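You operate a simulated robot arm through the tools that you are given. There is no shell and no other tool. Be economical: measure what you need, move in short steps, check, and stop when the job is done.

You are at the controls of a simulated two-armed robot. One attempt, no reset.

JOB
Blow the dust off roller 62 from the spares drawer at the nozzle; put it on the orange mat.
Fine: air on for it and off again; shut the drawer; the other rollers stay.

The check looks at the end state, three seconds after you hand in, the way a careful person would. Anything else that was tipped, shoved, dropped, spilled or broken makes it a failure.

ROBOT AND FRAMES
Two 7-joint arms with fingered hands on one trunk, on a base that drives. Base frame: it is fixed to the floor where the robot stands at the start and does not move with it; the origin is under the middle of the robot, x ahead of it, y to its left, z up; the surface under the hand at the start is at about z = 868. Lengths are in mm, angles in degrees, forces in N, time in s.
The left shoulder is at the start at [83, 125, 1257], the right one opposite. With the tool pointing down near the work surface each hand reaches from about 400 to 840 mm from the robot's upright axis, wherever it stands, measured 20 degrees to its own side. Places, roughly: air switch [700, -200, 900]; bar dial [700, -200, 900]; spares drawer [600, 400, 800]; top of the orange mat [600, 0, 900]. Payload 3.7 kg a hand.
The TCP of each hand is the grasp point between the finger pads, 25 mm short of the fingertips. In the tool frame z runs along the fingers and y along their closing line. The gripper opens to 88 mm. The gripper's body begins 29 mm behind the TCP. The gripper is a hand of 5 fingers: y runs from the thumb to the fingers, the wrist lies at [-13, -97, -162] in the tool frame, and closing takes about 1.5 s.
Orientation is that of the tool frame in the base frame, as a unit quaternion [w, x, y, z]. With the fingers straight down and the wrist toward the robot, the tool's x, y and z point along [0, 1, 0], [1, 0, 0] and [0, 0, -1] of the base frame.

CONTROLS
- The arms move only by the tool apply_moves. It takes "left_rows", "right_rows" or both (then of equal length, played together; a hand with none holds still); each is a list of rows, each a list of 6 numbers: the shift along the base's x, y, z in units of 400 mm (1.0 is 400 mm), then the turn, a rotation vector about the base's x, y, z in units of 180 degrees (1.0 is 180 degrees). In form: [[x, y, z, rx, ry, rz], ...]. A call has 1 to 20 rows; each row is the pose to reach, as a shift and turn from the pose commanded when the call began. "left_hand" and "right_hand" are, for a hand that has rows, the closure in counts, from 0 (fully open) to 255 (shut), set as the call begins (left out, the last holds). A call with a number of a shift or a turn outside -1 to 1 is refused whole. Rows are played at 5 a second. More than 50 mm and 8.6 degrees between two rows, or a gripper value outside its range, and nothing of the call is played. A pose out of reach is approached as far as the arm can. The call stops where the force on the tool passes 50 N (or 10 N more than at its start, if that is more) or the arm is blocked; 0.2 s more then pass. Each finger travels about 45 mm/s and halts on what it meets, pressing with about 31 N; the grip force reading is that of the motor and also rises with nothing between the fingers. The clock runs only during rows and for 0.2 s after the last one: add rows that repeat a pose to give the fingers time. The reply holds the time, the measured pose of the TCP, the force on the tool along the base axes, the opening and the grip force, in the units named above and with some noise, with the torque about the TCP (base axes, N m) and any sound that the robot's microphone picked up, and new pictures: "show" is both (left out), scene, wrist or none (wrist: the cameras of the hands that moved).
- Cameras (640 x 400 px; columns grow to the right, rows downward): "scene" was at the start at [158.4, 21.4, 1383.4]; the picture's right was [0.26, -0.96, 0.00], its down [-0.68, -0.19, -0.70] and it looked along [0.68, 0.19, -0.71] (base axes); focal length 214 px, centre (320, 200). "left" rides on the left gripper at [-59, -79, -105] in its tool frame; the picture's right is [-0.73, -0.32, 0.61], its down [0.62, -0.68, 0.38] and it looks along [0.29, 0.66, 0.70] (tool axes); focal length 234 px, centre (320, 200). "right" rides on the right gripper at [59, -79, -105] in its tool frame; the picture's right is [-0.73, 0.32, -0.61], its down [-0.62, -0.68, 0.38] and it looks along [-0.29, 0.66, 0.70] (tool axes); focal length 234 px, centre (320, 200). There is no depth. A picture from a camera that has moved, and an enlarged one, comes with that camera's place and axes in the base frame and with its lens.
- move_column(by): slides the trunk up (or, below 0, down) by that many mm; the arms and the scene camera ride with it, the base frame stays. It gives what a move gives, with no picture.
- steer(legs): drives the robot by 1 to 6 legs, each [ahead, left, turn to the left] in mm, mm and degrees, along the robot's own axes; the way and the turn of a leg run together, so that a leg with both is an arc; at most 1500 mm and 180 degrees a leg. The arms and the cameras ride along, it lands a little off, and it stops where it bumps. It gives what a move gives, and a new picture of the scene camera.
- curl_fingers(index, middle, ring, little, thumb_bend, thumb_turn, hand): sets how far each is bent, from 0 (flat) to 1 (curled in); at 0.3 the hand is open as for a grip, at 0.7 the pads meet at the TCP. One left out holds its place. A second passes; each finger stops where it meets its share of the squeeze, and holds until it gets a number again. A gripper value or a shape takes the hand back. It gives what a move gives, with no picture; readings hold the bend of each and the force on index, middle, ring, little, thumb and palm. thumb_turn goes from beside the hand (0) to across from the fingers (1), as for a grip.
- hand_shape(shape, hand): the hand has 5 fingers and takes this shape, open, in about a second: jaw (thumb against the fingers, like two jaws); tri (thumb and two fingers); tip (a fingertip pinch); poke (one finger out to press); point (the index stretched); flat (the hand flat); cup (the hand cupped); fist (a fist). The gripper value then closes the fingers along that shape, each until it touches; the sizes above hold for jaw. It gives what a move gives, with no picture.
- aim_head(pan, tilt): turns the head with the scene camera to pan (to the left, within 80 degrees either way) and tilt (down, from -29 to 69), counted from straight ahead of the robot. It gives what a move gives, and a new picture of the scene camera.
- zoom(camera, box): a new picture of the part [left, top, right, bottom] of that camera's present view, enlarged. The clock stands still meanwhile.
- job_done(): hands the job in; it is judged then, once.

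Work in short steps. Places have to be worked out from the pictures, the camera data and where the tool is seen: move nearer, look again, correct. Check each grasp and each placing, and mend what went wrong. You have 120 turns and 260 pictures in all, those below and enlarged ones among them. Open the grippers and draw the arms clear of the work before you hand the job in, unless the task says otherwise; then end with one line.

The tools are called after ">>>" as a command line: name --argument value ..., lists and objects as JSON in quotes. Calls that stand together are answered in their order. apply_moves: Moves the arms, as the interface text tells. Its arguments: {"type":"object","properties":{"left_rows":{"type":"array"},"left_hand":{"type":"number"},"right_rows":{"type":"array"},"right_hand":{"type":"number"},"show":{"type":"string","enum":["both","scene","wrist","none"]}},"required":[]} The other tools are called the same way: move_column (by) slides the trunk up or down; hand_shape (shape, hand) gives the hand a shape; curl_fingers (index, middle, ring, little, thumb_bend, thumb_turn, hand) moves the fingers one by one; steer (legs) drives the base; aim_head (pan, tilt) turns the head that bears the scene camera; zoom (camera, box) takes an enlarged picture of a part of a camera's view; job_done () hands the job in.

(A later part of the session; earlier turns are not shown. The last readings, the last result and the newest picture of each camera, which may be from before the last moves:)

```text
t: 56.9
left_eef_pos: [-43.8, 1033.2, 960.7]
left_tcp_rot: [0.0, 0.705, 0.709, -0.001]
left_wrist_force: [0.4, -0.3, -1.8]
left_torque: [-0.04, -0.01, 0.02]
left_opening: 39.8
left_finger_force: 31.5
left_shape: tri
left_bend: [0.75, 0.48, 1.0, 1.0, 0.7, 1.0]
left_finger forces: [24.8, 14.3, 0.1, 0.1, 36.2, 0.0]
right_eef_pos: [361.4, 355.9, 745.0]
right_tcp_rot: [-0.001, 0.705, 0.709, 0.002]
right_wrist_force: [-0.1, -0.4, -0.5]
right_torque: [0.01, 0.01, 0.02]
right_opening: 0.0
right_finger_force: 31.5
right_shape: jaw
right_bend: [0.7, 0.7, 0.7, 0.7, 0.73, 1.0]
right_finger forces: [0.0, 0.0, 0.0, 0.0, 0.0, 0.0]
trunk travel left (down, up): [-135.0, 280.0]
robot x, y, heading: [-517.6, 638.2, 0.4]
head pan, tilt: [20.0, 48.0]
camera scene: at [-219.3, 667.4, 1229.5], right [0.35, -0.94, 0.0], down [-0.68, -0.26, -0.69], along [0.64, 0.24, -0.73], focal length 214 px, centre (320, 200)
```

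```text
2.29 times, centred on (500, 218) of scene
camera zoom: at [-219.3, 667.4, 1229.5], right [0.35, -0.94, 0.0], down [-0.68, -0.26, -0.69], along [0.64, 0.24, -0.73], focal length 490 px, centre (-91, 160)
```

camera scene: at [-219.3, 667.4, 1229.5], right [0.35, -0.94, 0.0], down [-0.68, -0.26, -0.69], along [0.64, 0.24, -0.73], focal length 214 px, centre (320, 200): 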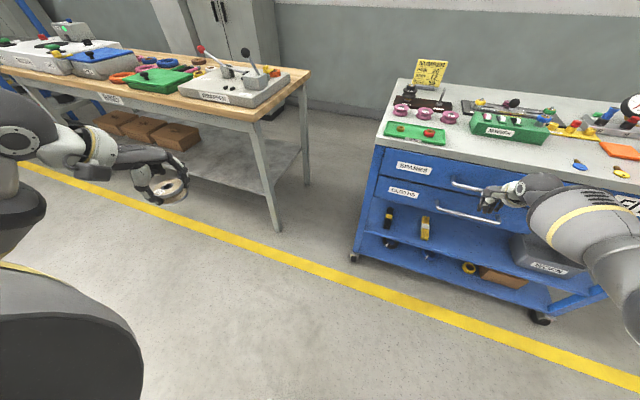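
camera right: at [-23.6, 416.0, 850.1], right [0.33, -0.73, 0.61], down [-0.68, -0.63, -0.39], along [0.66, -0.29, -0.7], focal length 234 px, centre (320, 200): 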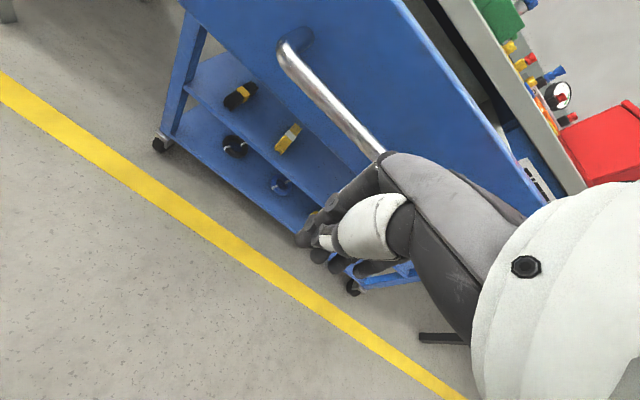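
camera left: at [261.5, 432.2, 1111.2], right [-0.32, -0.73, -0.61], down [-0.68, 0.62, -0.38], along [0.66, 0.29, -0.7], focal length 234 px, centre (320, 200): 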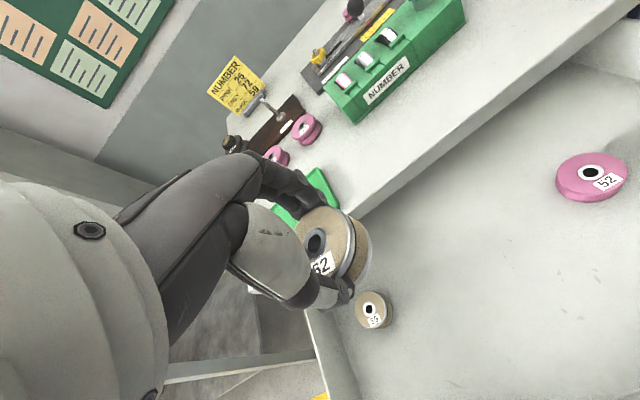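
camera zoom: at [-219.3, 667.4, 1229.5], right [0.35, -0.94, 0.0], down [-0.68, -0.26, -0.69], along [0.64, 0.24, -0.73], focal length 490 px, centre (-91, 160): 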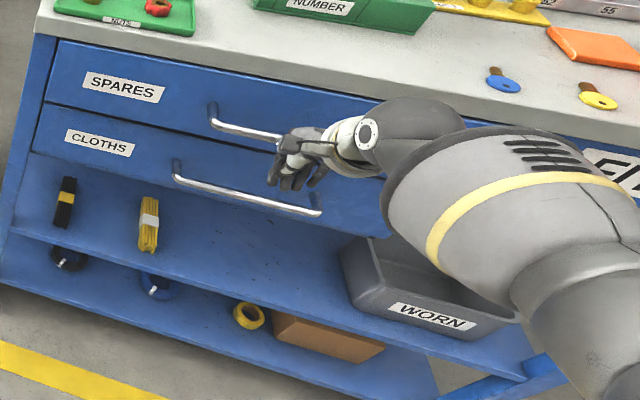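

Looks essentially flush; I push a few mm more until I feel the stop.

>>> apply_moves --right_rows '[[0.015, 0, 0, 0, 0, 0], [0.03, 0, 0, 0, 0, 0], [0.04, 0, 0, 0, 0, 0]]' --show "none"

>>> zoom --camera "scene" --box '[360, 130, 560, 255]'

```text
t: 57.7
left_eef_pos: [-43.9, 1034.0, 960.5]
left_tcp_rot: [0.0, 0.705, 0.709, 0.0]
left_wrist_force: [1.2, -0.2, -1.9]
left_torque: [-0.01, 0.0, 0.01]
left_opening: 39.9
left_finger_force: 30.8
left_shape: tri
left_bend: [0.75, 0.48, 1.0, 1.0, 0.7, 1.0]
left_finger forces: [24.7, 14.3, 0.1, 0.1, 36.4, 0.0]
right_eef_pos: [372.9, 354.5, 746.4]
right_tcp_rot: [0.0, 0.707, 0.708, 0.001]
right_wrist_force: [0.2, 0.5, -1.0]
right_torque: [-0.01, 0.0, -0.02]
right_opening: 0.0
right_finger_force: 30.4
right_shape: jaw
right_bend: [0.7, 0.7, 0.7, 0.7, 0.73, 1.0]
right_finger forces: [0.0, 0.0, 0.0, 0.0, 0.1, 0.1]
right hand out of reach, approached as far as the arm can: row 3
trunk travel left (down, up): [-135.0, 280.0]
robot x, y, heading: [-515.1, 637.3, 0.6]
head pan, tilt: [20.0, 48.0]
```

```text
3.20 times, centred on (460, 192) of scene
camera zoom: at [-219.2, 667.2, 1229.4], right [0.35, -0.94, 0.0], down [-0.68, -0.26, -0.69], along [0.64, 0.24, -0.73], focal length 686 px, centre (-128, 224)
```

zoom: 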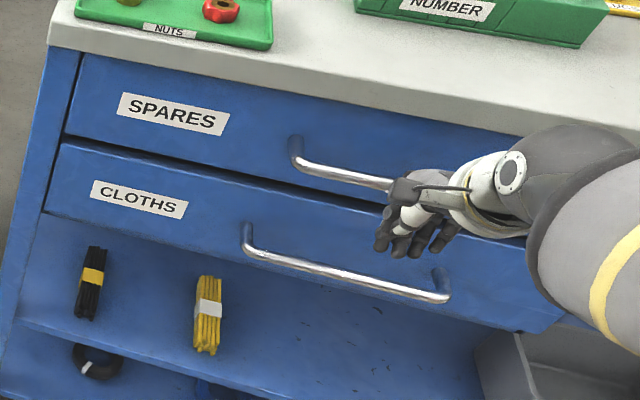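

Arm is at its reach limit with no stop felt. I nudge the base 15 mm forward to make sure.

>>> steer --legs '[[15, 0, 0]]'

>>> zoom --camera "scene" --box '[360, 130, 560, 255]'

```text
t: 58.6
left_eef_pos: [-34.4, 1035.0, 962.8]
left_tcp_rot: [0.002, 0.706, 0.709, 0.0]
left_wrist_force: [-0.2, -0.1, -2.3]
left_torque: [-0.04, 0.0, -0.01]
left_opening: 39.9
left_finger_force: 31.6
left_shape: tri
left_bend: [0.75, 0.48, 1.0, 1.0, 0.7, 1.0]
left_finger forces: [24.8, 14.1, 0.0, 0.0, 36.3, 0.1]
right_eef_pos: [380.5, 354.5, 748.9]
right_tcp_rot: [-0.003, 0.707, 0.708, -0.001]
right_wrist_force: [-27.1, 3.0, 17.5]
right_torque: [-0.2, -1.17, -0.14]
right_opening: 0.0
right_finger_force: 31.1
right_shape: jaw
right_bend: [0.7, 0.7, 0.7, 0.7, 0.73, 1.0]
right_finger forces: [0.1, 31.1, 0.0, 0.0, 0.0, 0.0]
trunk travel left (down, up): [-135.0, 280.0]
robot x, y, heading: [-502.3, 642.6, 0.2]
head pan, tilt: [20.0, 48.0]
stopped in leg 1: the force on the tool passed its limit at 54 N (the readings are from after the stop); the commanded pose is now the measured one
camera scene: at [-211.1, 667.6, 1231.0], right [0.35, -0.94, 0.0], down [-0.68, -0.25, -0.69], along [0.65, 0.24, -0.72], focal length 214 px, centre (320, 200)
```

scene: 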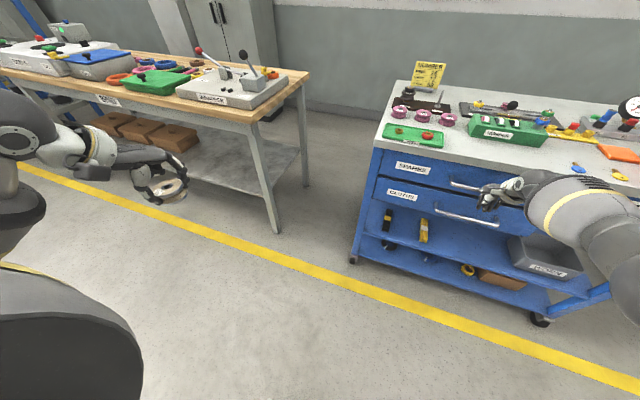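

```text
3.20 times, centred on (460, 192) of scene
camera zoom: at [-211.1, 667.6, 1231.0], right [0.35, -0.94, 0.0], down [-0.68, -0.25, -0.69], along [0.65, 0.24, -0.72], focal length 686 px, centre (-128, 224)
```

zoom: 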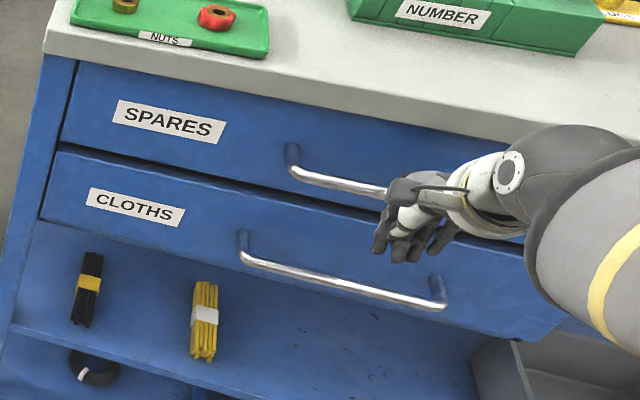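

The stop was felt at 54 N: drawer shut. I back the base off straight, then raise the trunk and the right hand.

>>> steer --legs '[[-200, 0, 0]]'

>>> move_column --by 140

>>> apply_moves --right_rows '[[0, 0, 0.1, 0, 0, 0], [-0.04, 0, 0.2, 0, 0, 0], [-0.1, 0, 0.3, 0, 0, 0], [-0.16, 0, 0.4, 0, 0, 0], [-0.24, 0, 0.48, 0, 0, 0], [-0.32, 0, 0.54, 0, 0, 0], [-0.4, 0, 0.58, 0, 0, 0], [-0.46, 0, 0.6, 0, 0, 0]]' --right_hand 0 --show "scene"

```text
t: 60.2
left_eef_pos: [-226.5, 1032.3, 960.3]
left_tcp_rot: [-0.001, 0.706, 0.709, -0.001]
left_wrist_force: [-0.5, 0.4, -1.1]
left_torque: [0.0, -0.04, -0.03]
left_opening: 39.9
left_finger_force: 31.3
left_shape: tri
left_bend: [0.75, 0.48, 1.0, 1.0, 0.7, 1.0]
left_finger forces: [24.9, 14.2, 0.0, 0.0, 36.4, 0.1]
right_eef_pos: [186.6, 351.5, 744.5]
right_tcp_rot: [-0.004, 0.707, 0.707, -0.003]
right_wrist_force: [0.5, 0.7, 0.8]
right_torque: [-0.04, 0.0, 0.01]
right_opening: 0.0
right_finger_force: 31.0
right_shape: jaw
right_bend: [0.7, 0.7, 0.7, 0.7, 0.74, 1.0]
right_finger forces: [0.0, 0.0, 0.0, 0.0, 0.0, 0.1]
trunk travel left (down, up): [-135.0, 280.0]
robot x, y, heading: [-697.8, 633.4, 0.1]
head pan, tilt: [20.0, 48.0]
camera scene: at [-402.9, 665.3, 1229.6], right [0.35, -0.94, 0.0], down [-0.68, -0.25, -0.69], along [0.64, 0.24, -0.73], focal length 214 px, centre (320, 200)
```

scene: 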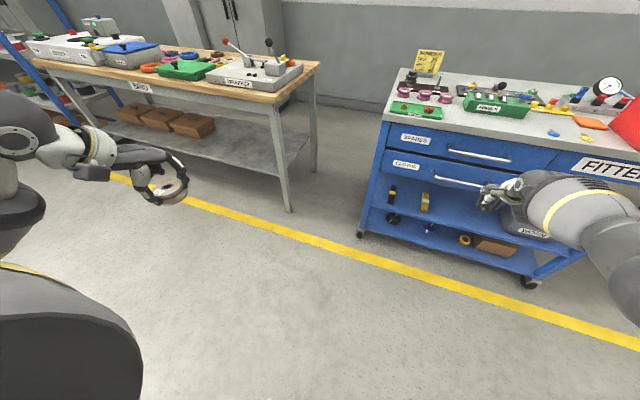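

```text
t: 61.9
left_eef_pos: [-224.9, 1032.3, 1099.0]
left_tcp_rot: [-0.001, 0.705, 0.709, -0.001]
left_wrist_force: [-0.2, 0.0, -1.3]
left_torque: [0.01, 0.0, 0.0]
left_opening: 40.0
left_finger_force: 31.3
left_shape: tri
left_bend: [0.75, 0.48, 1.0, 1.0, 0.71, 1.0]
left_finger forces: [24.9, 14.3, 0.0, 0.1, 36.5, 0.0]
right_eef_pos: [164.4, 352.1, 1186.7]
right_tcp_rot: [0.136, 0.693, 0.694, 0.138]
right_wrist_force: [0.5, 0.2, -0.1]
right_torque: [0.01, 0.02, 0.03]
right_opening: 0.0
right_finger_force: 31.3
right_shape: jaw
right_bend: [0.7, 0.7, 0.7, 0.7, 0.74, 1.0]
right_finger forces: [0.0, 0.0, 0.0, 0.1, 0.1, 0.0]
trunk travel left (down, up): [-275.0, 140.0]
robot x, y, heading: [-695.9, 638.8, 0.3]
head pan, tilt: [20.0, 48.0]
```

```text
t: 63.7
left_eef_pos: [-226.2, 1031.4, 1100.9]
left_tcp_rot: [-0.001, 0.705, 0.709, 0.0]
left_wrist_force: [-0.6, -0.7, -1.7]
left_torque: [0.01, -0.01, -0.03]
left_opening: 40.0
left_finger_force: 31.0
left_shape: tri
left_bend: [0.75, 0.48, 1.0, 1.0, 0.71, 1.0]
left_finger forces: [24.9, 14.3, 0.0, 0.0, 37.3, 0.0]
right_eef_pos: [-19.2, 351.3, 1430.6]
right_tcp_rot: [0.137, 0.693, 0.694, 0.14]
right_wrist_force: [-0.2, 0.4, -0.3]
right_torque: [0.0, 0.02, -0.01]
right_opening: 87.8
right_finger_force: 0.1
right_shape: jaw
right_bend: [0.3, 0.3, 0.3, 0.3, 0.3, 0.98]
right_finger forces: [0.0, 0.0, 0.0, 0.0, 0.1, 0.0]
right hand out of reach, approached as far as the arm can: row 1
trunk travel left (down, up): [-275.0, 140.0]
robot x, y, heading: [-699.4, 638.0, 0.2]
head pan, tilt: [20.0, 48.0]
camera scene: at [-545.1, 664.0, 1379.6], right [0.35, -0.94, 0.0], down [-0.7, -0.26, -0.67], along [0.63, 0.23, -0.74], focal length 214 px, centre (320, 200)
```

scene: 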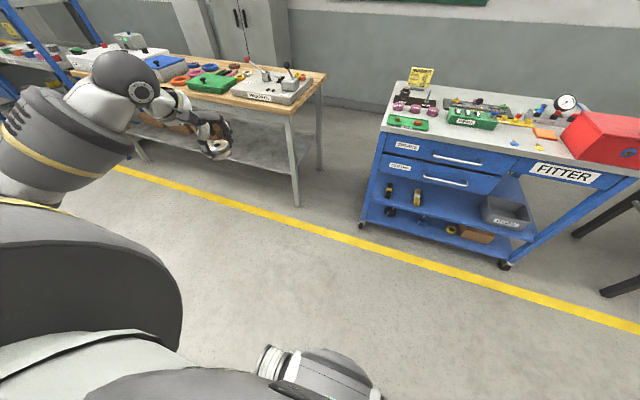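

Drawer is flush. Right hand rose high and tilted; I bring it back to its neutral height and orientation, then drive toward the front of the bench.

>>> apply_moves --right_rows '[[-0.04, 0.04, -0.08, 0, 0.025, 0], [-0.08, 0.08, -0.16, 0, 0.05, 0], [-0.12, 0.12, -0.24, 0, 0.075, 0], [-0.16, 0.16, -0.32, 0, 0.1, 0], [-0.2, 0.2, -0.4, 0, 0.125, 0], [-0.2, 0.22, -0.46, 0, 0.125, 0]]' --show "none"

>>> steer --legs '[[0, -700, 0], [620, 0, 0]]'

```text
t: 65.1
left_eef_pos: [-225.7, 1031.4, 1099.8]
left_tcp_rot: [-0.001, 0.705, 0.71, -0.001]
left_wrist_force: [0.2, 1.0, -2.8]
left_torque: [0.02, 0.01, 0.0]
left_opening: 39.9
left_finger_force: 31.4
left_shape: tri
left_bend: [0.75, 0.48, 1.0, 1.0, 0.71, 1.0]
left_finger forces: [25.1, 14.4, 0.1, 0.0, 37.2, 0.0]
right_eef_pos: [-101.1, 439.3, 1243.1]
right_tcp_rot: [-0.001, 0.707, 0.707, 0.002]
right_wrist_force: [1.6, -0.2, -0.6]
right_torque: [0.03, 0.02, 0.0]
right_opening: 87.9
right_finger_force: 0.0
right_shape: jaw
right_bend: [0.3, 0.3, 0.3, 0.3, 0.3, 0.98]
right_finger forces: [0.0, 0.0, 0.0, 0.0, 0.0, 0.1]
trunk travel left (down, up): [-275.0, 140.0]
robot x, y, heading: [-696.1, 641.0, 0.2]
head pan, tilt: [20.0, 48.0]
```

```text
t: 74.8
left_eef_pos: [391.9, 330.6, 1100.4]
left_tcp_rot: [-0.001, 0.704, 0.71, -0.001]
left_wrist_force: [-0.1, -0.5, -2.7]
left_torque: [0.02, -0.02, 0.0]
left_opening: 40.1
left_finger_force: 31.3
left_shape: tri
left_bend: [0.75, 0.48, 1.0, 1.0, 0.71, 1.0]
left_finger forces: [25.1, 14.3, 0.1, 0.1, 37.7, 0.0]
right_eef_pos: [518.1, -260.8, 1242.5]
right_tcp_rot: [-0.002, 0.706, 0.708, 0.002]
right_wrist_force: [-0.6, -0.3, -0.2]
right_torque: [0.02, -0.01, 0.01]
right_opening: 87.7
right_finger_force: 0.1
right_shape: jaw
right_bend: [0.3, 0.3, 0.3, 0.3, 0.3, 0.98]
right_finger forces: [0.0, 0.0, 0.0, 0.1, 0.0, 0.0]
trunk travel left (down, up): [-275.0, 140.0]
robot x, y, heading: [-79.7, -68.1, 0.1]
head pan, tilt: [20.0, 48.0]
camera scene: at [73.6, -37.9, 1379.5], right [0.35, -0.94, 0.0], down [-0.7, -0.26, -0.67], along [0.63, 0.23, -0.74], focal length 214 px, centre (320, 200)
```

scene: 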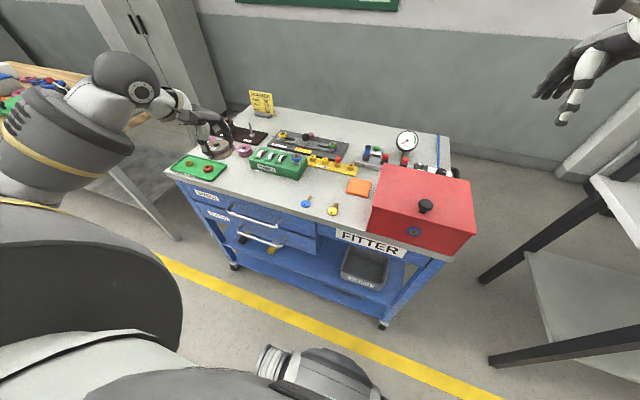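

Forward 80 more, then look at the nozzle and switch closely.

>>> steer --legs '[[80, 0, 0]]'

>>> aim_head --pan 0 --tilt 42

>>> zoom --camera "scene" --box '[260, 120, 420, 220]'

```text
t: 75.9
left_eef_pos: [470.0, 331.1, 1099.9]
left_tcp_rot: [-0.001, 0.705, 0.709, 0.0]
left_wrist_force: [0.8, -0.4, -2.4]
left_torque: [-0.01, -0.03, -0.01]
left_opening: 40.0
left_finger_force: 31.4
left_shape: tri
left_bend: [0.75, 0.48, 1.0, 1.0, 0.71, 1.0]
left_finger forces: [25.2, 14.4, 0.0, 0.0, 37.6, 0.1]
right_eef_pos: [597.1, -260.6, 1243.3]
right_tcp_rot: [-0.001, 0.706, 0.708, 0.002]
right_wrist_force: [0.4, 0.0, -0.8]
right_torque: [0.02, 0.03, 0.03]
right_opening: 87.6
right_finger_force: 0.1
right_shape: jaw
right_bend: [0.3, 0.3, 0.3, 0.3, 0.3, 0.98]
right_finger forces: [0.1, 0.0, 0.1, 0.1, 0.0, 0.0]
trunk travel left (down, up): [-275.0, 140.0]
robot x, y, heading: [-1.3, -65.4, 0.3]
head pan, tilt: [20.0, 48.0]
camera scene: at [153.6, -37.3, 1379.5], right [0.35, -0.94, 0.0], down [-0.7, -0.26, -0.67], along [0.63, 0.23, -0.74], focal length 214 px, centre (320, 200)
```

scene: 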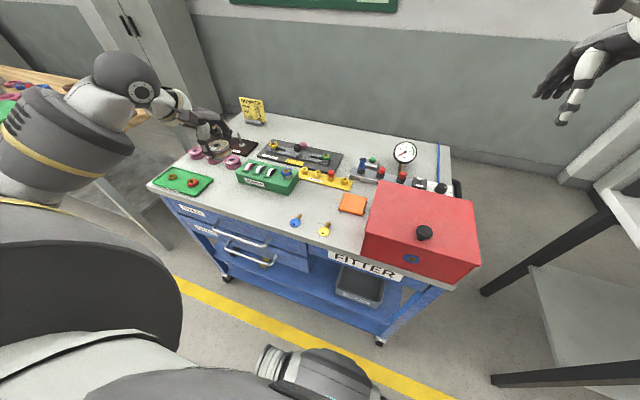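

```text
t: 76.7
left_eef_pos: [470.6, 330.6, 1101.0]
left_tcp_rot: [-0.002, 0.705, 0.71, -0.001]
left_wrist_force: [0.0, 0.5, -2.5]
left_torque: [-0.01, 0.01, -0.03]
left_opening: 40.2
left_finger_force: 31.8
left_shape: tri
left_bend: [0.75, 0.48, 1.0, 1.0, 0.71, 1.0]
left_finger forces: [25.1, 14.3, 0.0, 0.0, 37.7, 0.1]
right_eef_pos: [598.1, -261.1, 1242.6]
right_tcp_rot: [-0.001, 0.705, 0.709, 0.001]
right_wrist_force: [-0.1, 0.0, -0.2]
right_torque: [-0.02, 0.01, 0.01]
right_opening: 87.8
right_finger_force: 0.1
right_shape: jaw
right_bend: [0.3, 0.3, 0.3, 0.3, 0.3, 0.98]
right_finger forces: [0.1, 0.1, 0.1, 0.0, 0.0, 0.0]
trunk travel left (down, up): [-275.0, 140.0]
robot x, y, heading: [4.6, -67.6, 0.5]
head pan, tilt: [0.0, 42.0]
camera scene: at [162.4, -64.1, 1388.0], right [0.01, -1.0, 0.0], down [-0.67, -0.01, -0.74], along [0.74, 0.01, -0.67], focal length 214 px, centre (320, 200)
```

scene: 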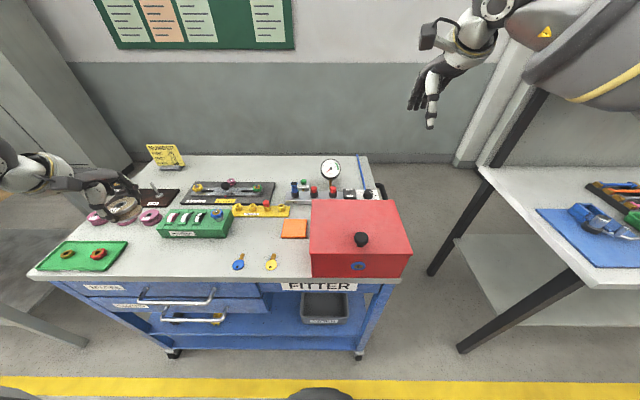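

```text
4.00 times, centred on (340, 170) of scene
camera zoom: at [162.4, -64.1, 1388.0], right [0.01, -1.0, 0.0], down [-0.67, -0.01, -0.74], along [0.74, 0.01, -0.67], focal length 858 px, centre (240, 320)
```

zoom: 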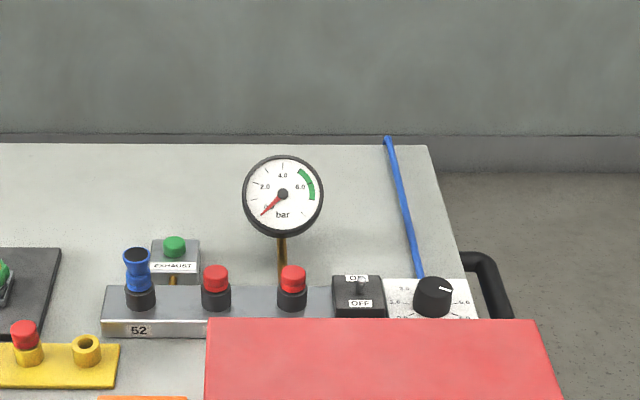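

Nozzle top is about [731, 31, 945]; the toggle about [724, −160, 915] with ON on the far side. I bring the right hand over in poke shape to look closely while the left carries the roller to a waiting pose left of the nozzle.

>>> hand_shape --hand "right" --shape "poke"

>>> apply_moves --right_rows '[[0.03, 0.03, -0.08, 0, 0, 0], [0.06, 0.06, -0.16, 0, 0, 0], [0.08, 0.09, -0.24, 0, 0, 0], [0.1, 0.12, -0.3, 0, 0, 0], [0.12, 0.15, -0.34, 0, 0, 0], [0.13, 0.18, -0.36, 0, 0, 0]]' --left_rows '[[0.08, -0.07, 0, 0, 0, 0], [0.16, -0.14, 0, 0, 0, 0], [0.24, -0.21, 0, 0, 0, 0], [0.32, -0.28, 0, 0, 0, 0], [0.4, -0.35, 0, 0, 0, 0], [0.48, -0.42, 0, 0, 0, 0]]'

```text
t: 77.6
left_eef_pos: [470.4, 331.2, 1100.8]
left_tcp_rot: [-0.001, 0.705, 0.709, 0.0]
left_wrist_force: [-0.8, 0.2, -2.0]
left_torque: [-0.01, 0.0, 0.01]
left_opening: 40.1
left_finger_force: 31.2
left_shape: tri
left_bend: [0.75, 0.48, 1.0, 1.0, 0.71, 1.0]
left_finger forces: [25.1, 14.2, 0.1, 0.1, 37.7, 0.0]
right_eef_pos: [596.5, -261.6, 1243.9]
right_tcp_rot: [-0.001, 0.706, 0.708, 0.002]
right_wrist_force: [1.5, 1.0, -1.1]
right_torque: [0.01, -0.01, 0.01]
right_opening: 0.0
right_finger_force: 0.1
right_shape: poke
right_bend: [0.7, 0.7, 0.99, 0.99, 1.0, 1.0]
right_finger forces: [0.0, 0.1, 0.0, 0.0, 0.0, 0.0]
trunk travel left (down, up): [-275.0, 140.0]
robot x, y, heading: [-3.8, -67.8, 0.5]
head pan, tilt: [0.0, 42.0]
```

```text
t: 79.0
left_eef_pos: [664.4, 162.5, 1100.0]
left_tcp_rot: [-0.001, 0.705, 0.709, -0.001]
left_wrist_force: [0.4, -0.5, -2.6]
left_torque: [0.0, -0.01, -0.02]
left_opening: 39.7
left_finger_force: 30.7
left_shape: tri
left_bend: [0.75, 0.48, 1.0, 1.0, 0.71, 1.0]
left_finger forces: [25.6, 14.2, 0.0, 0.1, 38.8, 0.0]
right_eef_pos: [650.9, -190.2, 1098.8]
right_tcp_rot: [-0.002, 0.707, 0.708, 0.002]
right_wrist_force: [-0.2, -0.4, -0.2]
right_torque: [-0.01, 0.0, 0.0]
right_opening: 0.0
right_finger_force: 0.0
right_shape: poke
right_bend: [0.7, 0.7, 0.99, 0.99, 1.0, 1.0]
right_finger forces: [0.0, 0.0, 0.0, 0.0, 0.1, 0.0]
trunk travel left (down, up): [-275.0, 140.0]
robot x, y, heading: [-1.1, -65.3, 0.2]
head pan, tilt: [0.0, 42.0]
camera scene: at [163.6, -65.0, 1387.8], right [0.01, -1.0, 0.0], down [-0.67, 0.0, -0.74], along [0.74, 0.01, -0.67], focal length 214 px, centre (320, 200)
camera right: at [572.6, -132.1, 1203.0], right [0.33, -0.73, 0.6], down [-0.68, -0.62, -0.39], along [0.66, -0.29, -0.7], focal length 234 px, centre (320, 200)
camera left: at [586.9, 103.7, 1205.4], right [-0.32, -0.73, -0.61], down [-0.69, 0.62, -0.38], along [0.65, 0.29, -0.7], focal length 234 px, centre (320, 200)
```

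scene: 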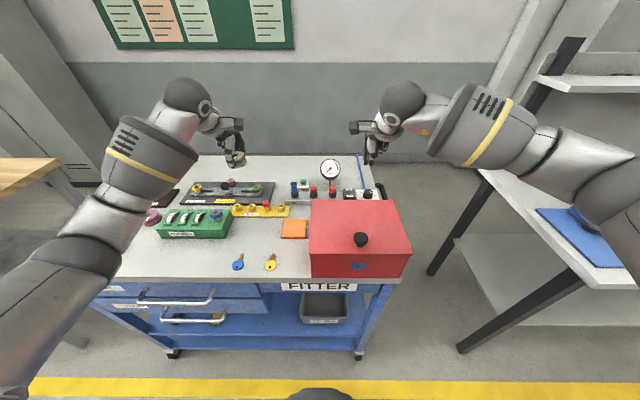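
right: 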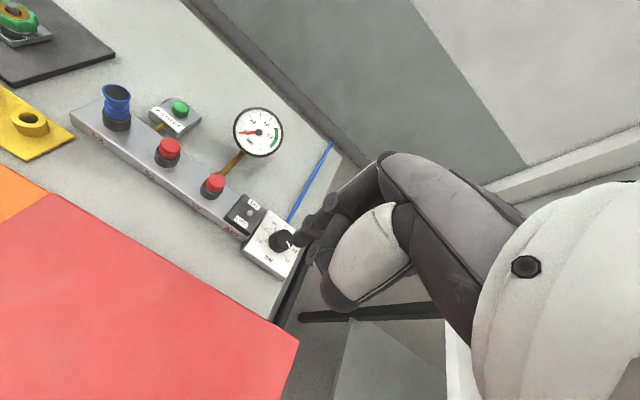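
left: 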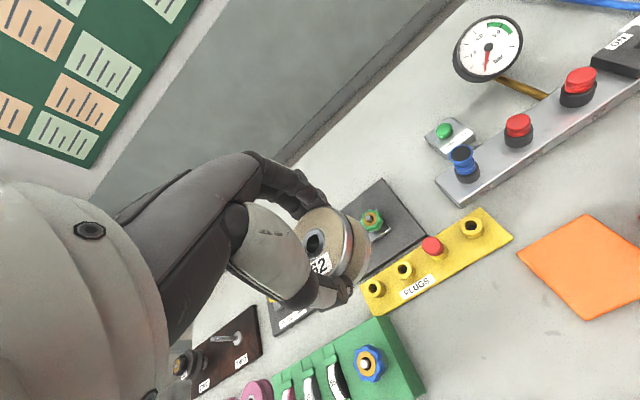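

>>> zoom --camera "right" --box '[130, 90, 330, 290]'

>>> zoom --camera "left" --box '[420, 0, 640, 220]'

```text
2.00 times, centred on (230, 190) of right
camera zoom: at [572.6, -132.1, 1203.0], right [0.33, -0.73, 0.6], down [-0.68, -0.62, -0.39], along [0.66, -0.29, -0.7], focal length 468 px, centre (500, 220)
```

zoom: 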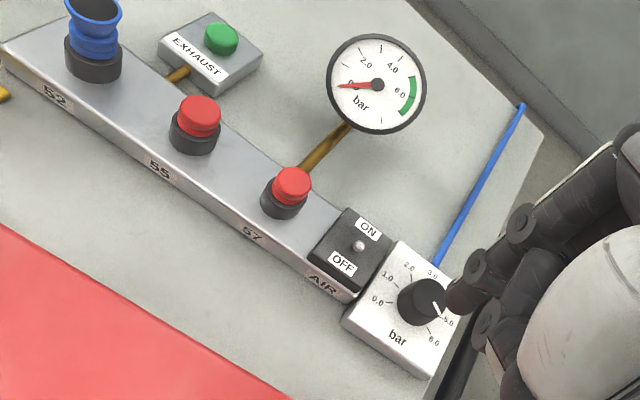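

```text
1.82 times, centred on (530, 110) of left
camera zoom: at [586.9, 103.7, 1205.4], right [-0.32, -0.73, -0.61], down [-0.69, 0.62, -0.38], along [0.65, 0.29, -0.7], focal length 426 px, centre (-62, 364)
```

zoom: 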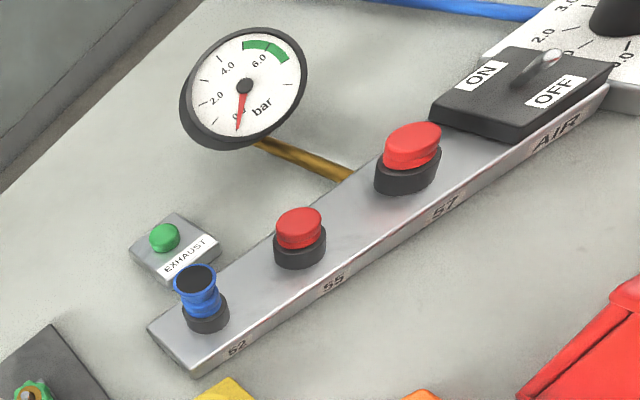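

Triangulated from the wrist views: toggle tip ≈[739, −164, 915], nozzle top ≈[748, 29, 937], dial at 5 bar. I curl all but the index finger and locate its tip.

>>> curl_fingers --hand "right" --index 0.6 --middle 1.0 --ring 1.0 --little 1.0 --thumb_bend 0.2 --thumb_turn 0.2

>>> zoom --camera "right" --box '[220, 120, 480, 340]'

>>> zoom --camera "scene" --box '[320, 90, 440, 200]'

```text
t: 80.0
left_eef_pos: [663.1, 163.6, 1100.5]
left_tcp_rot: [-0.001, 0.704, 0.71, -0.001]
left_wrist_force: [-0.3, 0.4, -1.3]
left_torque: [-0.01, -0.02, 0.03]
left_opening: 39.5
left_finger_force: 30.8
left_shape: tri
left_bend: [0.75, 0.48, 1.0, 1.0, 0.71, 1.0]
left_finger forces: [25.6, 14.2, 0.0, 0.0, 38.9, 0.0]
right_eef_pos: [651.6, -188.7, 1099.4]
right_tcp_rot: [-0.001, 0.706, 0.708, 0.001]
right_wrist_force: [0.6, -0.7, -0.4]
right_torque: [-0.01, -0.01, 0.02]
right_opening: 96.5
right_finger_force: 0.0
right_shape: fingers
right_bend: [0.6, 1.0, 1.0, 1.0, 0.2, 0.19]
right_finger forces: [0.0, 0.0, 0.0, 0.0, 0.1, 0.0]
trunk travel left (down, up): [-275.0, 140.0]
robot x, y, heading: [-2.9, -61.9, 0.5]
head pan, tilt: [0.0, 42.0]
```

```text
1.82 times, centred on (350, 230) of right
camera zoom: at [571.4, -131.5, 1203.9], right [0.33, -0.73, 0.61], down [-0.68, -0.62, -0.39], along [0.66, -0.29, -0.7], focal length 426 px, centre (266, 146)
```

zoom: 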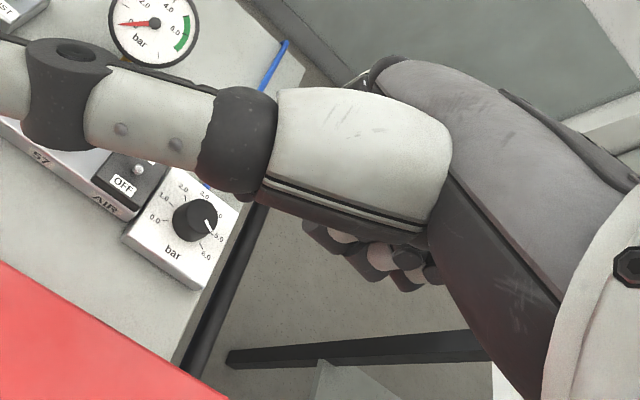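

```text
3.64 times, centred on (380, 145) of scene
camera zoom: at [162.5, -64.2, 1388.0], right [0.01, -1.0, 0.0], down [-0.67, -0.01, -0.74], along [0.74, 0.01, -0.67], focal length 780 px, centre (102, 400)
```

zoom: 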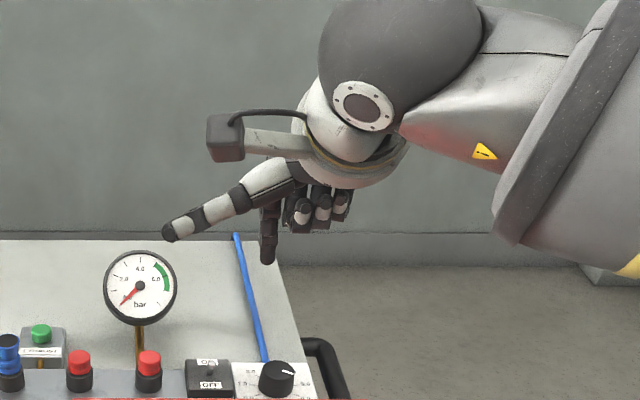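

I fold the thumb in (it stuck out sideways) and make index moderately straight; then look.

>>> curl_fingers --hand "right" --index 0.5 --thumb_bend 1.0 --thumb_turn 1.0

>>> zoom --camera "right" --box '[180, 120, 440, 340]'

>>> zoom --camera "scene" --box '[320, 90, 440, 200]'

```text
t: 81.0
left_eef_pos: [663.5, 162.9, 1102.0]
left_tcp_rot: [-0.001, 0.703, 0.711, 0.0]
left_wrist_force: [-0.3, 0.0, -1.9]
left_torque: [-0.04, 0.01, 0.02]
left_opening: 39.8
left_finger_force: 31.8
left_shape: tri
left_bend: [0.75, 0.48, 1.0, 1.0, 0.71, 1.0]
left_finger forces: [25.7, 14.2, 0.0, 0.0, 38.9, 0.1]
right_eef_pos: [650.3, -189.4, 1099.8]
right_tcp_rot: [-0.001, 0.706, 0.709, 0.0]
right_wrist_force: [0.2, -0.3, -0.7]
right_torque: [0.02, 0.05, 0.03]
right_opening: 12.0
right_finger_force: 0.1
right_shape: fingers
right_bend: [0.44, 1.0, 1.0, 1.0, 0.93, 1.0]
right_finger forces: [0.0, 0.0, 0.0, 0.0, 0.1, 0.1]
trunk travel left (down, up): [-275.0, 140.0]
robot x, y, heading: [0.6, -67.1, 0.4]
head pan, tilt: [0.0, 42.0]
```

```text
1.82 times, centred on (310, 230) of right
camera zoom: at [571.5, -131.5, 1203.9], right [0.33, -0.73, 0.61], down [-0.68, -0.62, -0.39], along [0.66, -0.29, -0.7], focal length 426 px, centre (338, 146)
```

zoom: 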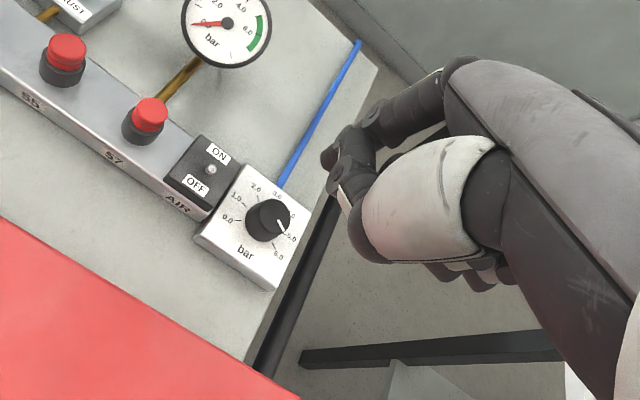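

```text
3.64 times, centred on (380, 145) of scene
camera zoom: at [162.6, -64.2, 1388.0], right [0.01, -1.0, 0.0], down [-0.67, -0.01, -0.74], along [0.74, 0.01, -0.67], focal length 780 px, centre (102, 400)
```

zoom: 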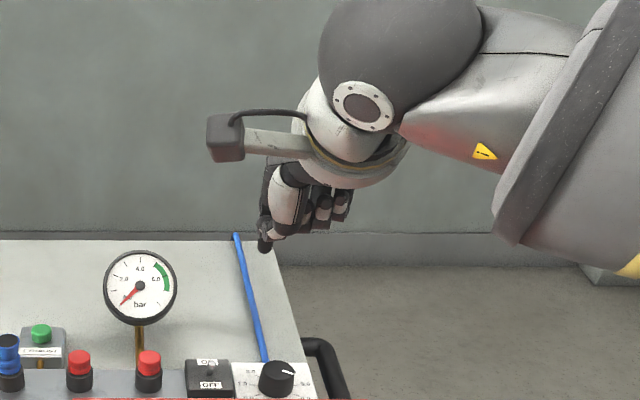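

Index tip is at TCP+[41, 5, −30]. Now I put roller 62 above the nozzle, with its underside about 30 mm over the mouth.

>>> apply_moves --left_rows '[[0.06, -0.09, 0, 0, 0, 0], [0.12, -0.18, 0, 0, 0, 0], [0.17, -0.27, 0, 0, 0, 0], [0.2175, -0.3425, -0.03, 0, 0, 0], [0.2175, -0.3425, -0.12, 0, 0, 0], [0.2175, -0.3425, -0.2, 0, 0, 0], [0.2175, -0.3425, -0.24, 0, 0, 0]]'

>>> zoom --camera "scene" --box '[260, 120, 400, 220]'

>>> zoom --camera "right" --box '[0, 0, 280, 200]'

```text
t: 82.6
left_eef_pos: [748.9, 25.5, 1001.8]
left_tcp_rot: [0.0, 0.705, 0.709, -0.002]
left_wrist_force: [-1.8, -0.3, -2.6]
left_torque: [-0.04, -0.02, 0.01]
left_opening: 39.4
left_finger_force: 30.7
left_shape: tri
left_bend: [0.75, 0.48, 1.0, 1.0, 0.71, 1.0]
left_finger forces: [25.5, 14.4, 0.1, 0.0, 38.3, 0.0]
right_eef_pos: [651.4, -188.3, 1099.1]
right_tcp_rot: [-0.001, 0.706, 0.708, 0.001]
right_wrist_force: [0.2, 0.4, -0.3]
right_torque: [0.02, -0.01, -0.02]
right_opening: 12.1
right_finger_force: 0.0
right_shape: fingers
right_bend: [0.44, 1.0, 1.0, 1.0, 0.93, 1.0]
right_finger forces: [0.0, 0.1, 0.1, 0.1, 0.0, 0.0]
trunk travel left (down, up): [-275.0, 140.0]
robot x, y, heading: [-1.2, -65.2, 0.3]
head pan, tilt: [0.0, 42.0]
camera scene: at [162.7, -64.1, 1388.0], right [0.01, -1.0, 0.0], down [-0.67, -0.01, -0.74], along [0.74, 0.01, -0.67], focal length 214 px, centre (320, 200)
camera left: at [671.8, -31.4, 1108.7], right [-0.32, -0.73, -0.61], down [-0.69, 0.62, -0.38], along [0.65, 0.29, -0.7], focal length 234 px, centre (320, 200)
```

scene: 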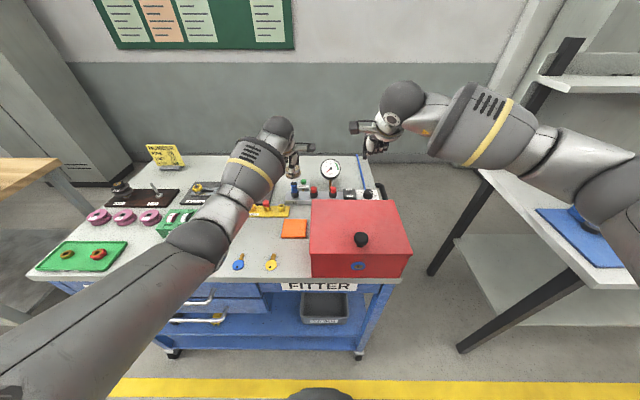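
left: 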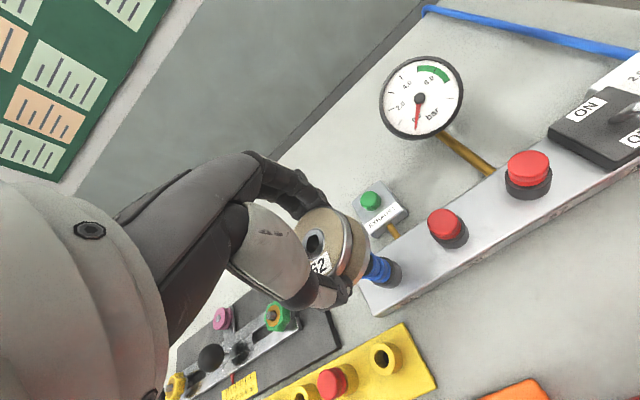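

```text
4.00 times, centred on (330, 170) of scene
camera zoom: at [162.7, -64.1, 1388.0], right [0.01, -1.0, 0.0], down [-0.67, -0.01, -0.74], along [0.74, 0.01, -0.67], focal length 858 px, centre (280, 320)
```

zoom: 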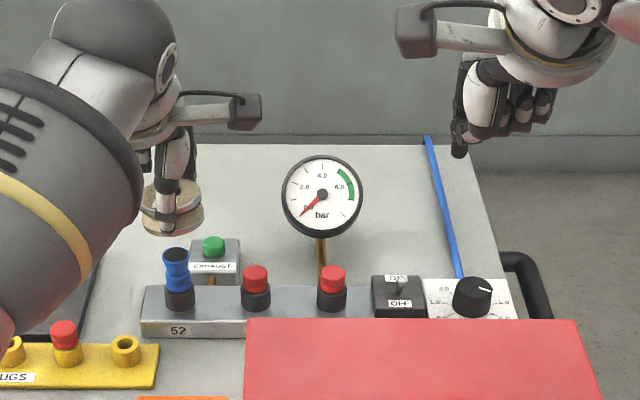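

```text
2.00 times, centred on (140, 100) of right
camera zoom: at [571.6, -131.4, 1203.8], right [0.33, -0.73, 0.61], down [-0.68, -0.62, -0.39], along [0.66, -0.29, -0.7], focal length 468 px, centre (680, 400)
```

zoom: 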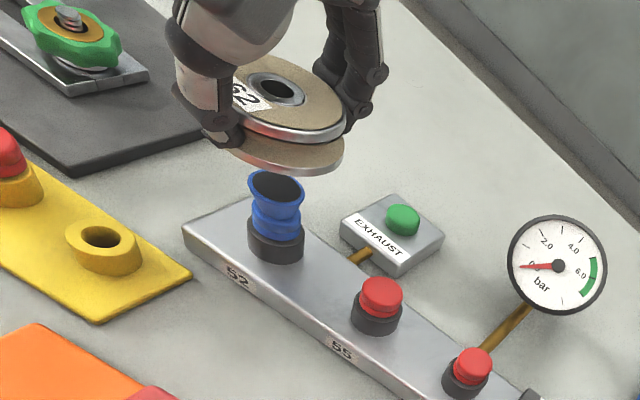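

Roller 62 hovers right over the nozzle. Now the right index: roll the hand a bit (index side lower) and stop above and just in front of the toggle to check.

>>> apply_moves --right_rows '[[0.02, 0.02, -0.06, -0.03, 0, 0], [0.04, 0.04, -0.14, -0.06, 0, 0], [0.06, 0.06, -0.22, -0.09, 0, 0], [0.075, 0.075, -0.3, -0.11, 0, 0], [0.075, 0.075, -0.34, -0.11, 0, 0]]'

>>> zoom --camera "scene" --box '[310, 130, 410, 210]'

>>> zoom --camera "right" --box '[180, 100, 380, 260]'

>>> zoom --camera "left" --box '[500, 20, 640, 180]'

```text
t: 83.8
left_eef_pos: [749.4, 26.6, 1002.6]
left_tcp_rot: [-0.001, 0.705, 0.71, -0.001]
left_wrist_force: [-0.3, -0.1, -1.5]
left_torque: [-0.01, -0.01, -0.04]
left_opening: 39.5
left_finger_force: 30.8
left_shape: tri
left_bend: [0.75, 0.48, 1.0, 1.0, 0.71, 1.0]
left_finger forces: [25.4, 14.4, 0.0, 0.0, 38.6, 0.0]
right_eef_pos: [680.2, -159.8, 962.9]
right_tcp_rot: [0.12, 0.697, 0.697, -0.121]
right_wrist_force: [0.5, 0.4, -0.2]
right_torque: [0.05, 0.0, -0.01]
right_opening: 12.2
right_finger_force: 0.0
right_shape: fingers
right_bend: [0.44, 1.0, 1.0, 1.0, 0.94, 1.0]
right_finger forces: [0.0, 0.0, 0.0, 0.0, 0.0, 0.1]
trunk travel left (down, up): [-275.0, 140.0]
robot x, y, heading: [-2.0, -62.6, 0.3]
head pan, tilt: [0.0, 42.0]
camera scene: at [162.6, -64.4, 1388.0], right [0.01, -1.0, 0.0], down [-0.67, -0.01, -0.74], along [0.74, 0.01, -0.67], focal length 214 px, centre (320, 200)
camera right: at [601.2, -69.0, 1041.2], right [0.32, -0.48, 0.82], down [-0.68, -0.72, -0.15], along [0.66, -0.51, -0.56], focal length 234 px, centre (320, 200)
```

scene: 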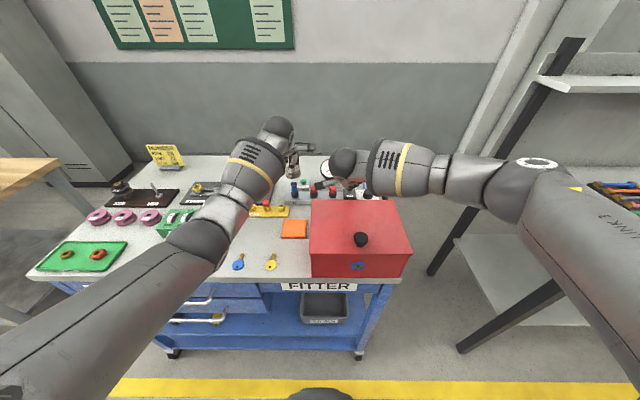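
right: 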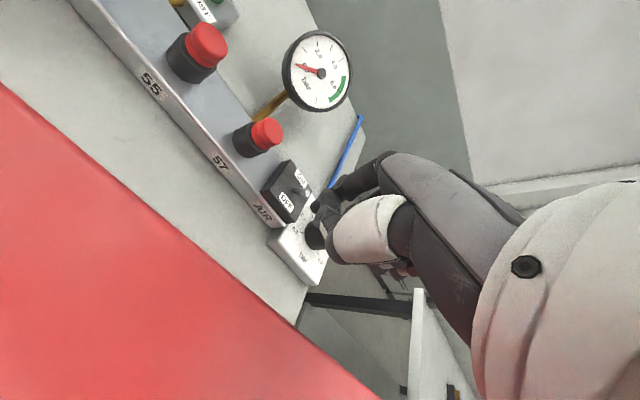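

```text
5.00 times, centred on (360, 170) of scene
camera zoom: at [162.6, -64.4, 1388.0], right [0.01, -1.0, 0.0], down [-0.67, -0.01, -0.74], along [0.74, 0.01, -0.67], focal length 1072 px, centre (120, 350)
```

zoom: 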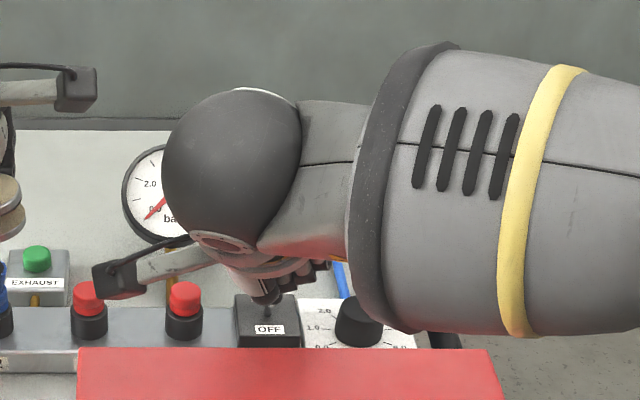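

```text
2.50 times, centred on (280, 180) of right
camera zoom: at [601.2, -69.0, 1041.2], right [0.32, -0.48, 0.82], down [-0.68, -0.72, -0.15], along [0.66, -0.51, -0.56], focal length 585 px, centre (420, 250)
```

zoom: 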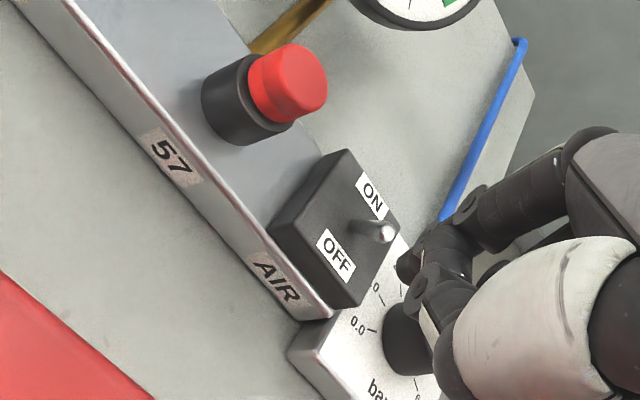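

```text
2.50 times, centred on (570, 100) of left
camera zoom: at [671.7, -31.7, 1108.9], right [-0.32, -0.73, -0.61], down [-0.69, 0.62, -0.38], along [0.65, 0.29, -0.7], focal length 585 px, centre (-305, 450)
```

zoom: 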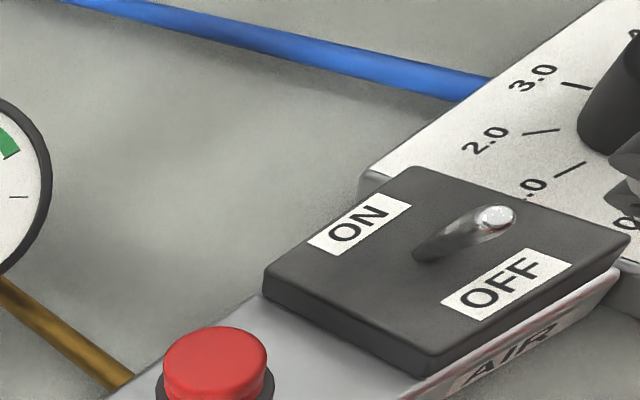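

Lever tip is at [740, −167, 914], leaning to OFF. I lower the fingertip in front of it and push it away toward ON, watching force.

>>> apply_moves --right_rows '[[0, -0.005, -0.035, 0, 0, 0], [0, -0.01, -0.065, 0, 0, 0], [0.025, -0.01, -0.065, 0, 0, 0], [0.05, -0.01, -0.065, 0, 0, 0], [0.075, -0.01, -0.062, 0, 0, 0]]'

>>> zoom --camera "right" --box '[180, 20, 380, 260]'

>>> zoom --camera "left" --box '[360, 20, 640, 220]'

```text
t: 85.0
left_eef_pos: [750.4, 27.5, 1002.0]
left_tcp_rot: [-0.001, 0.705, 0.709, -0.001]
left_wrist_force: [-0.7, -0.2, -3.0]
left_torque: [-0.04, 0.0, 0.02]
left_opening: 39.7
left_finger_force: 31.4
left_shape: tri
left_bend: [0.75, 0.48, 1.0, 1.0, 0.71, 1.0]
left_finger forces: [25.6, 14.5, 0.1, 0.0, 38.7, 0.1]
right_eef_pos: [709.0, -163.4, 936.5]
right_tcp_rot: [0.12, 0.696, 0.698, -0.12]
right_wrist_force: [0.1, -0.2, -0.4]
right_torque: [-0.01, -0.01, 0.02]
right_opening: 12.4
right_finger_force: 0.0
right_shape: fingers
right_bend: [0.44, 1.0, 1.0, 1.0, 0.94, 1.0]
right_finger forces: [0.0, 0.0, 0.0, 0.0, 0.0, 0.0]
trunk travel left (down, up): [-275.0, 140.0]
robot x, y, heading: [0.1, -67.7, 0.4]
head pan, tilt: [0.0, 42.0]
camera scene: at [163.4, -64.2, 1387.8], right [0.01, -1.0, 0.0], down [-0.67, -0.01, -0.74], along [0.74, 0.01, -0.67], focal length 214 px, centre (320, 200)
camera right: at [630.3, -73.8, 1014.4], right [0.33, -0.48, 0.81], down [-0.68, -0.72, -0.15], along [0.66, -0.5, -0.56], focal length 234 px, centre (320, 200)
```

scene: 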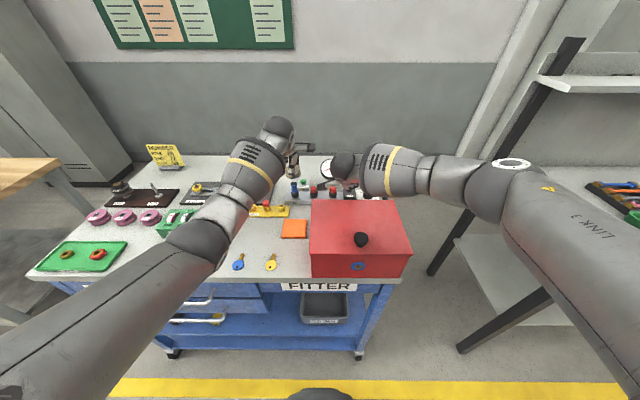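
right: 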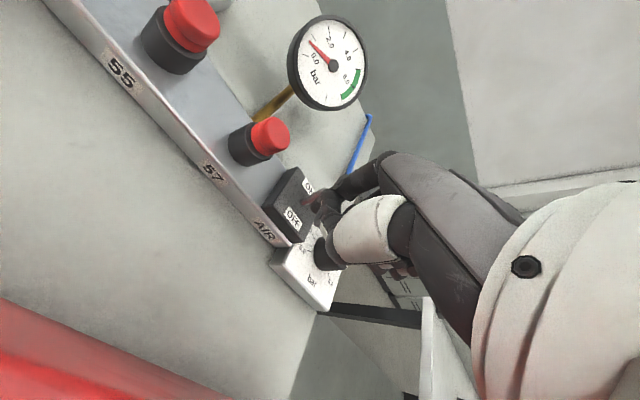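

```text
1.67 times, centred on (280, 140) of right
camera zoom: at [630.3, -73.8, 1014.4], right [0.33, -0.48, 0.81], down [-0.68, -0.72, -0.15], along [0.66, -0.5, -0.56], focal length 390 px, centre (387, 300)
```

zoom: 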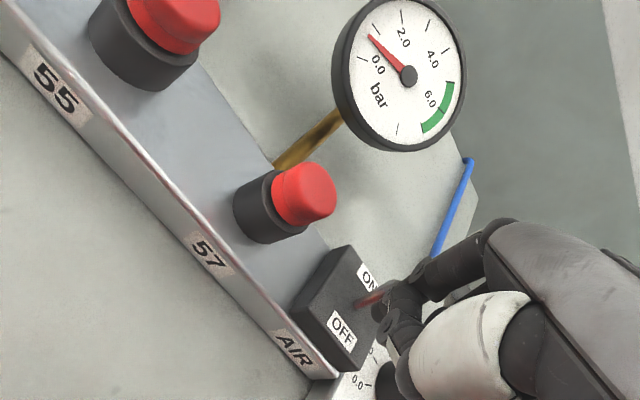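

```text
2.00 times, centred on (500, 120) of left
camera zoom: at [672.3, -31.5, 1108.3], right [-0.32, -0.73, -0.61], down [-0.69, 0.62, -0.38], along [0.65, 0.29, -0.7], focal length 468 px, centre (-40, 360)
```

zoom: 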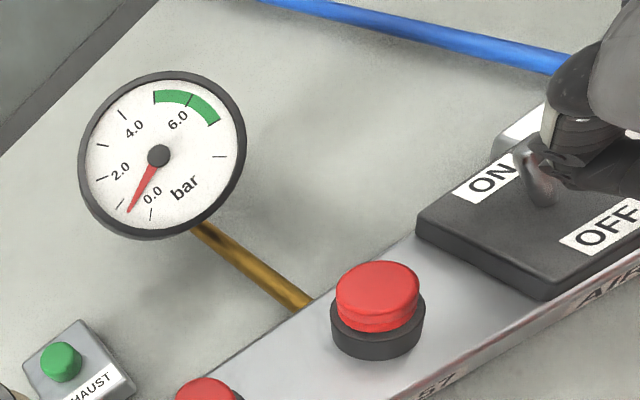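

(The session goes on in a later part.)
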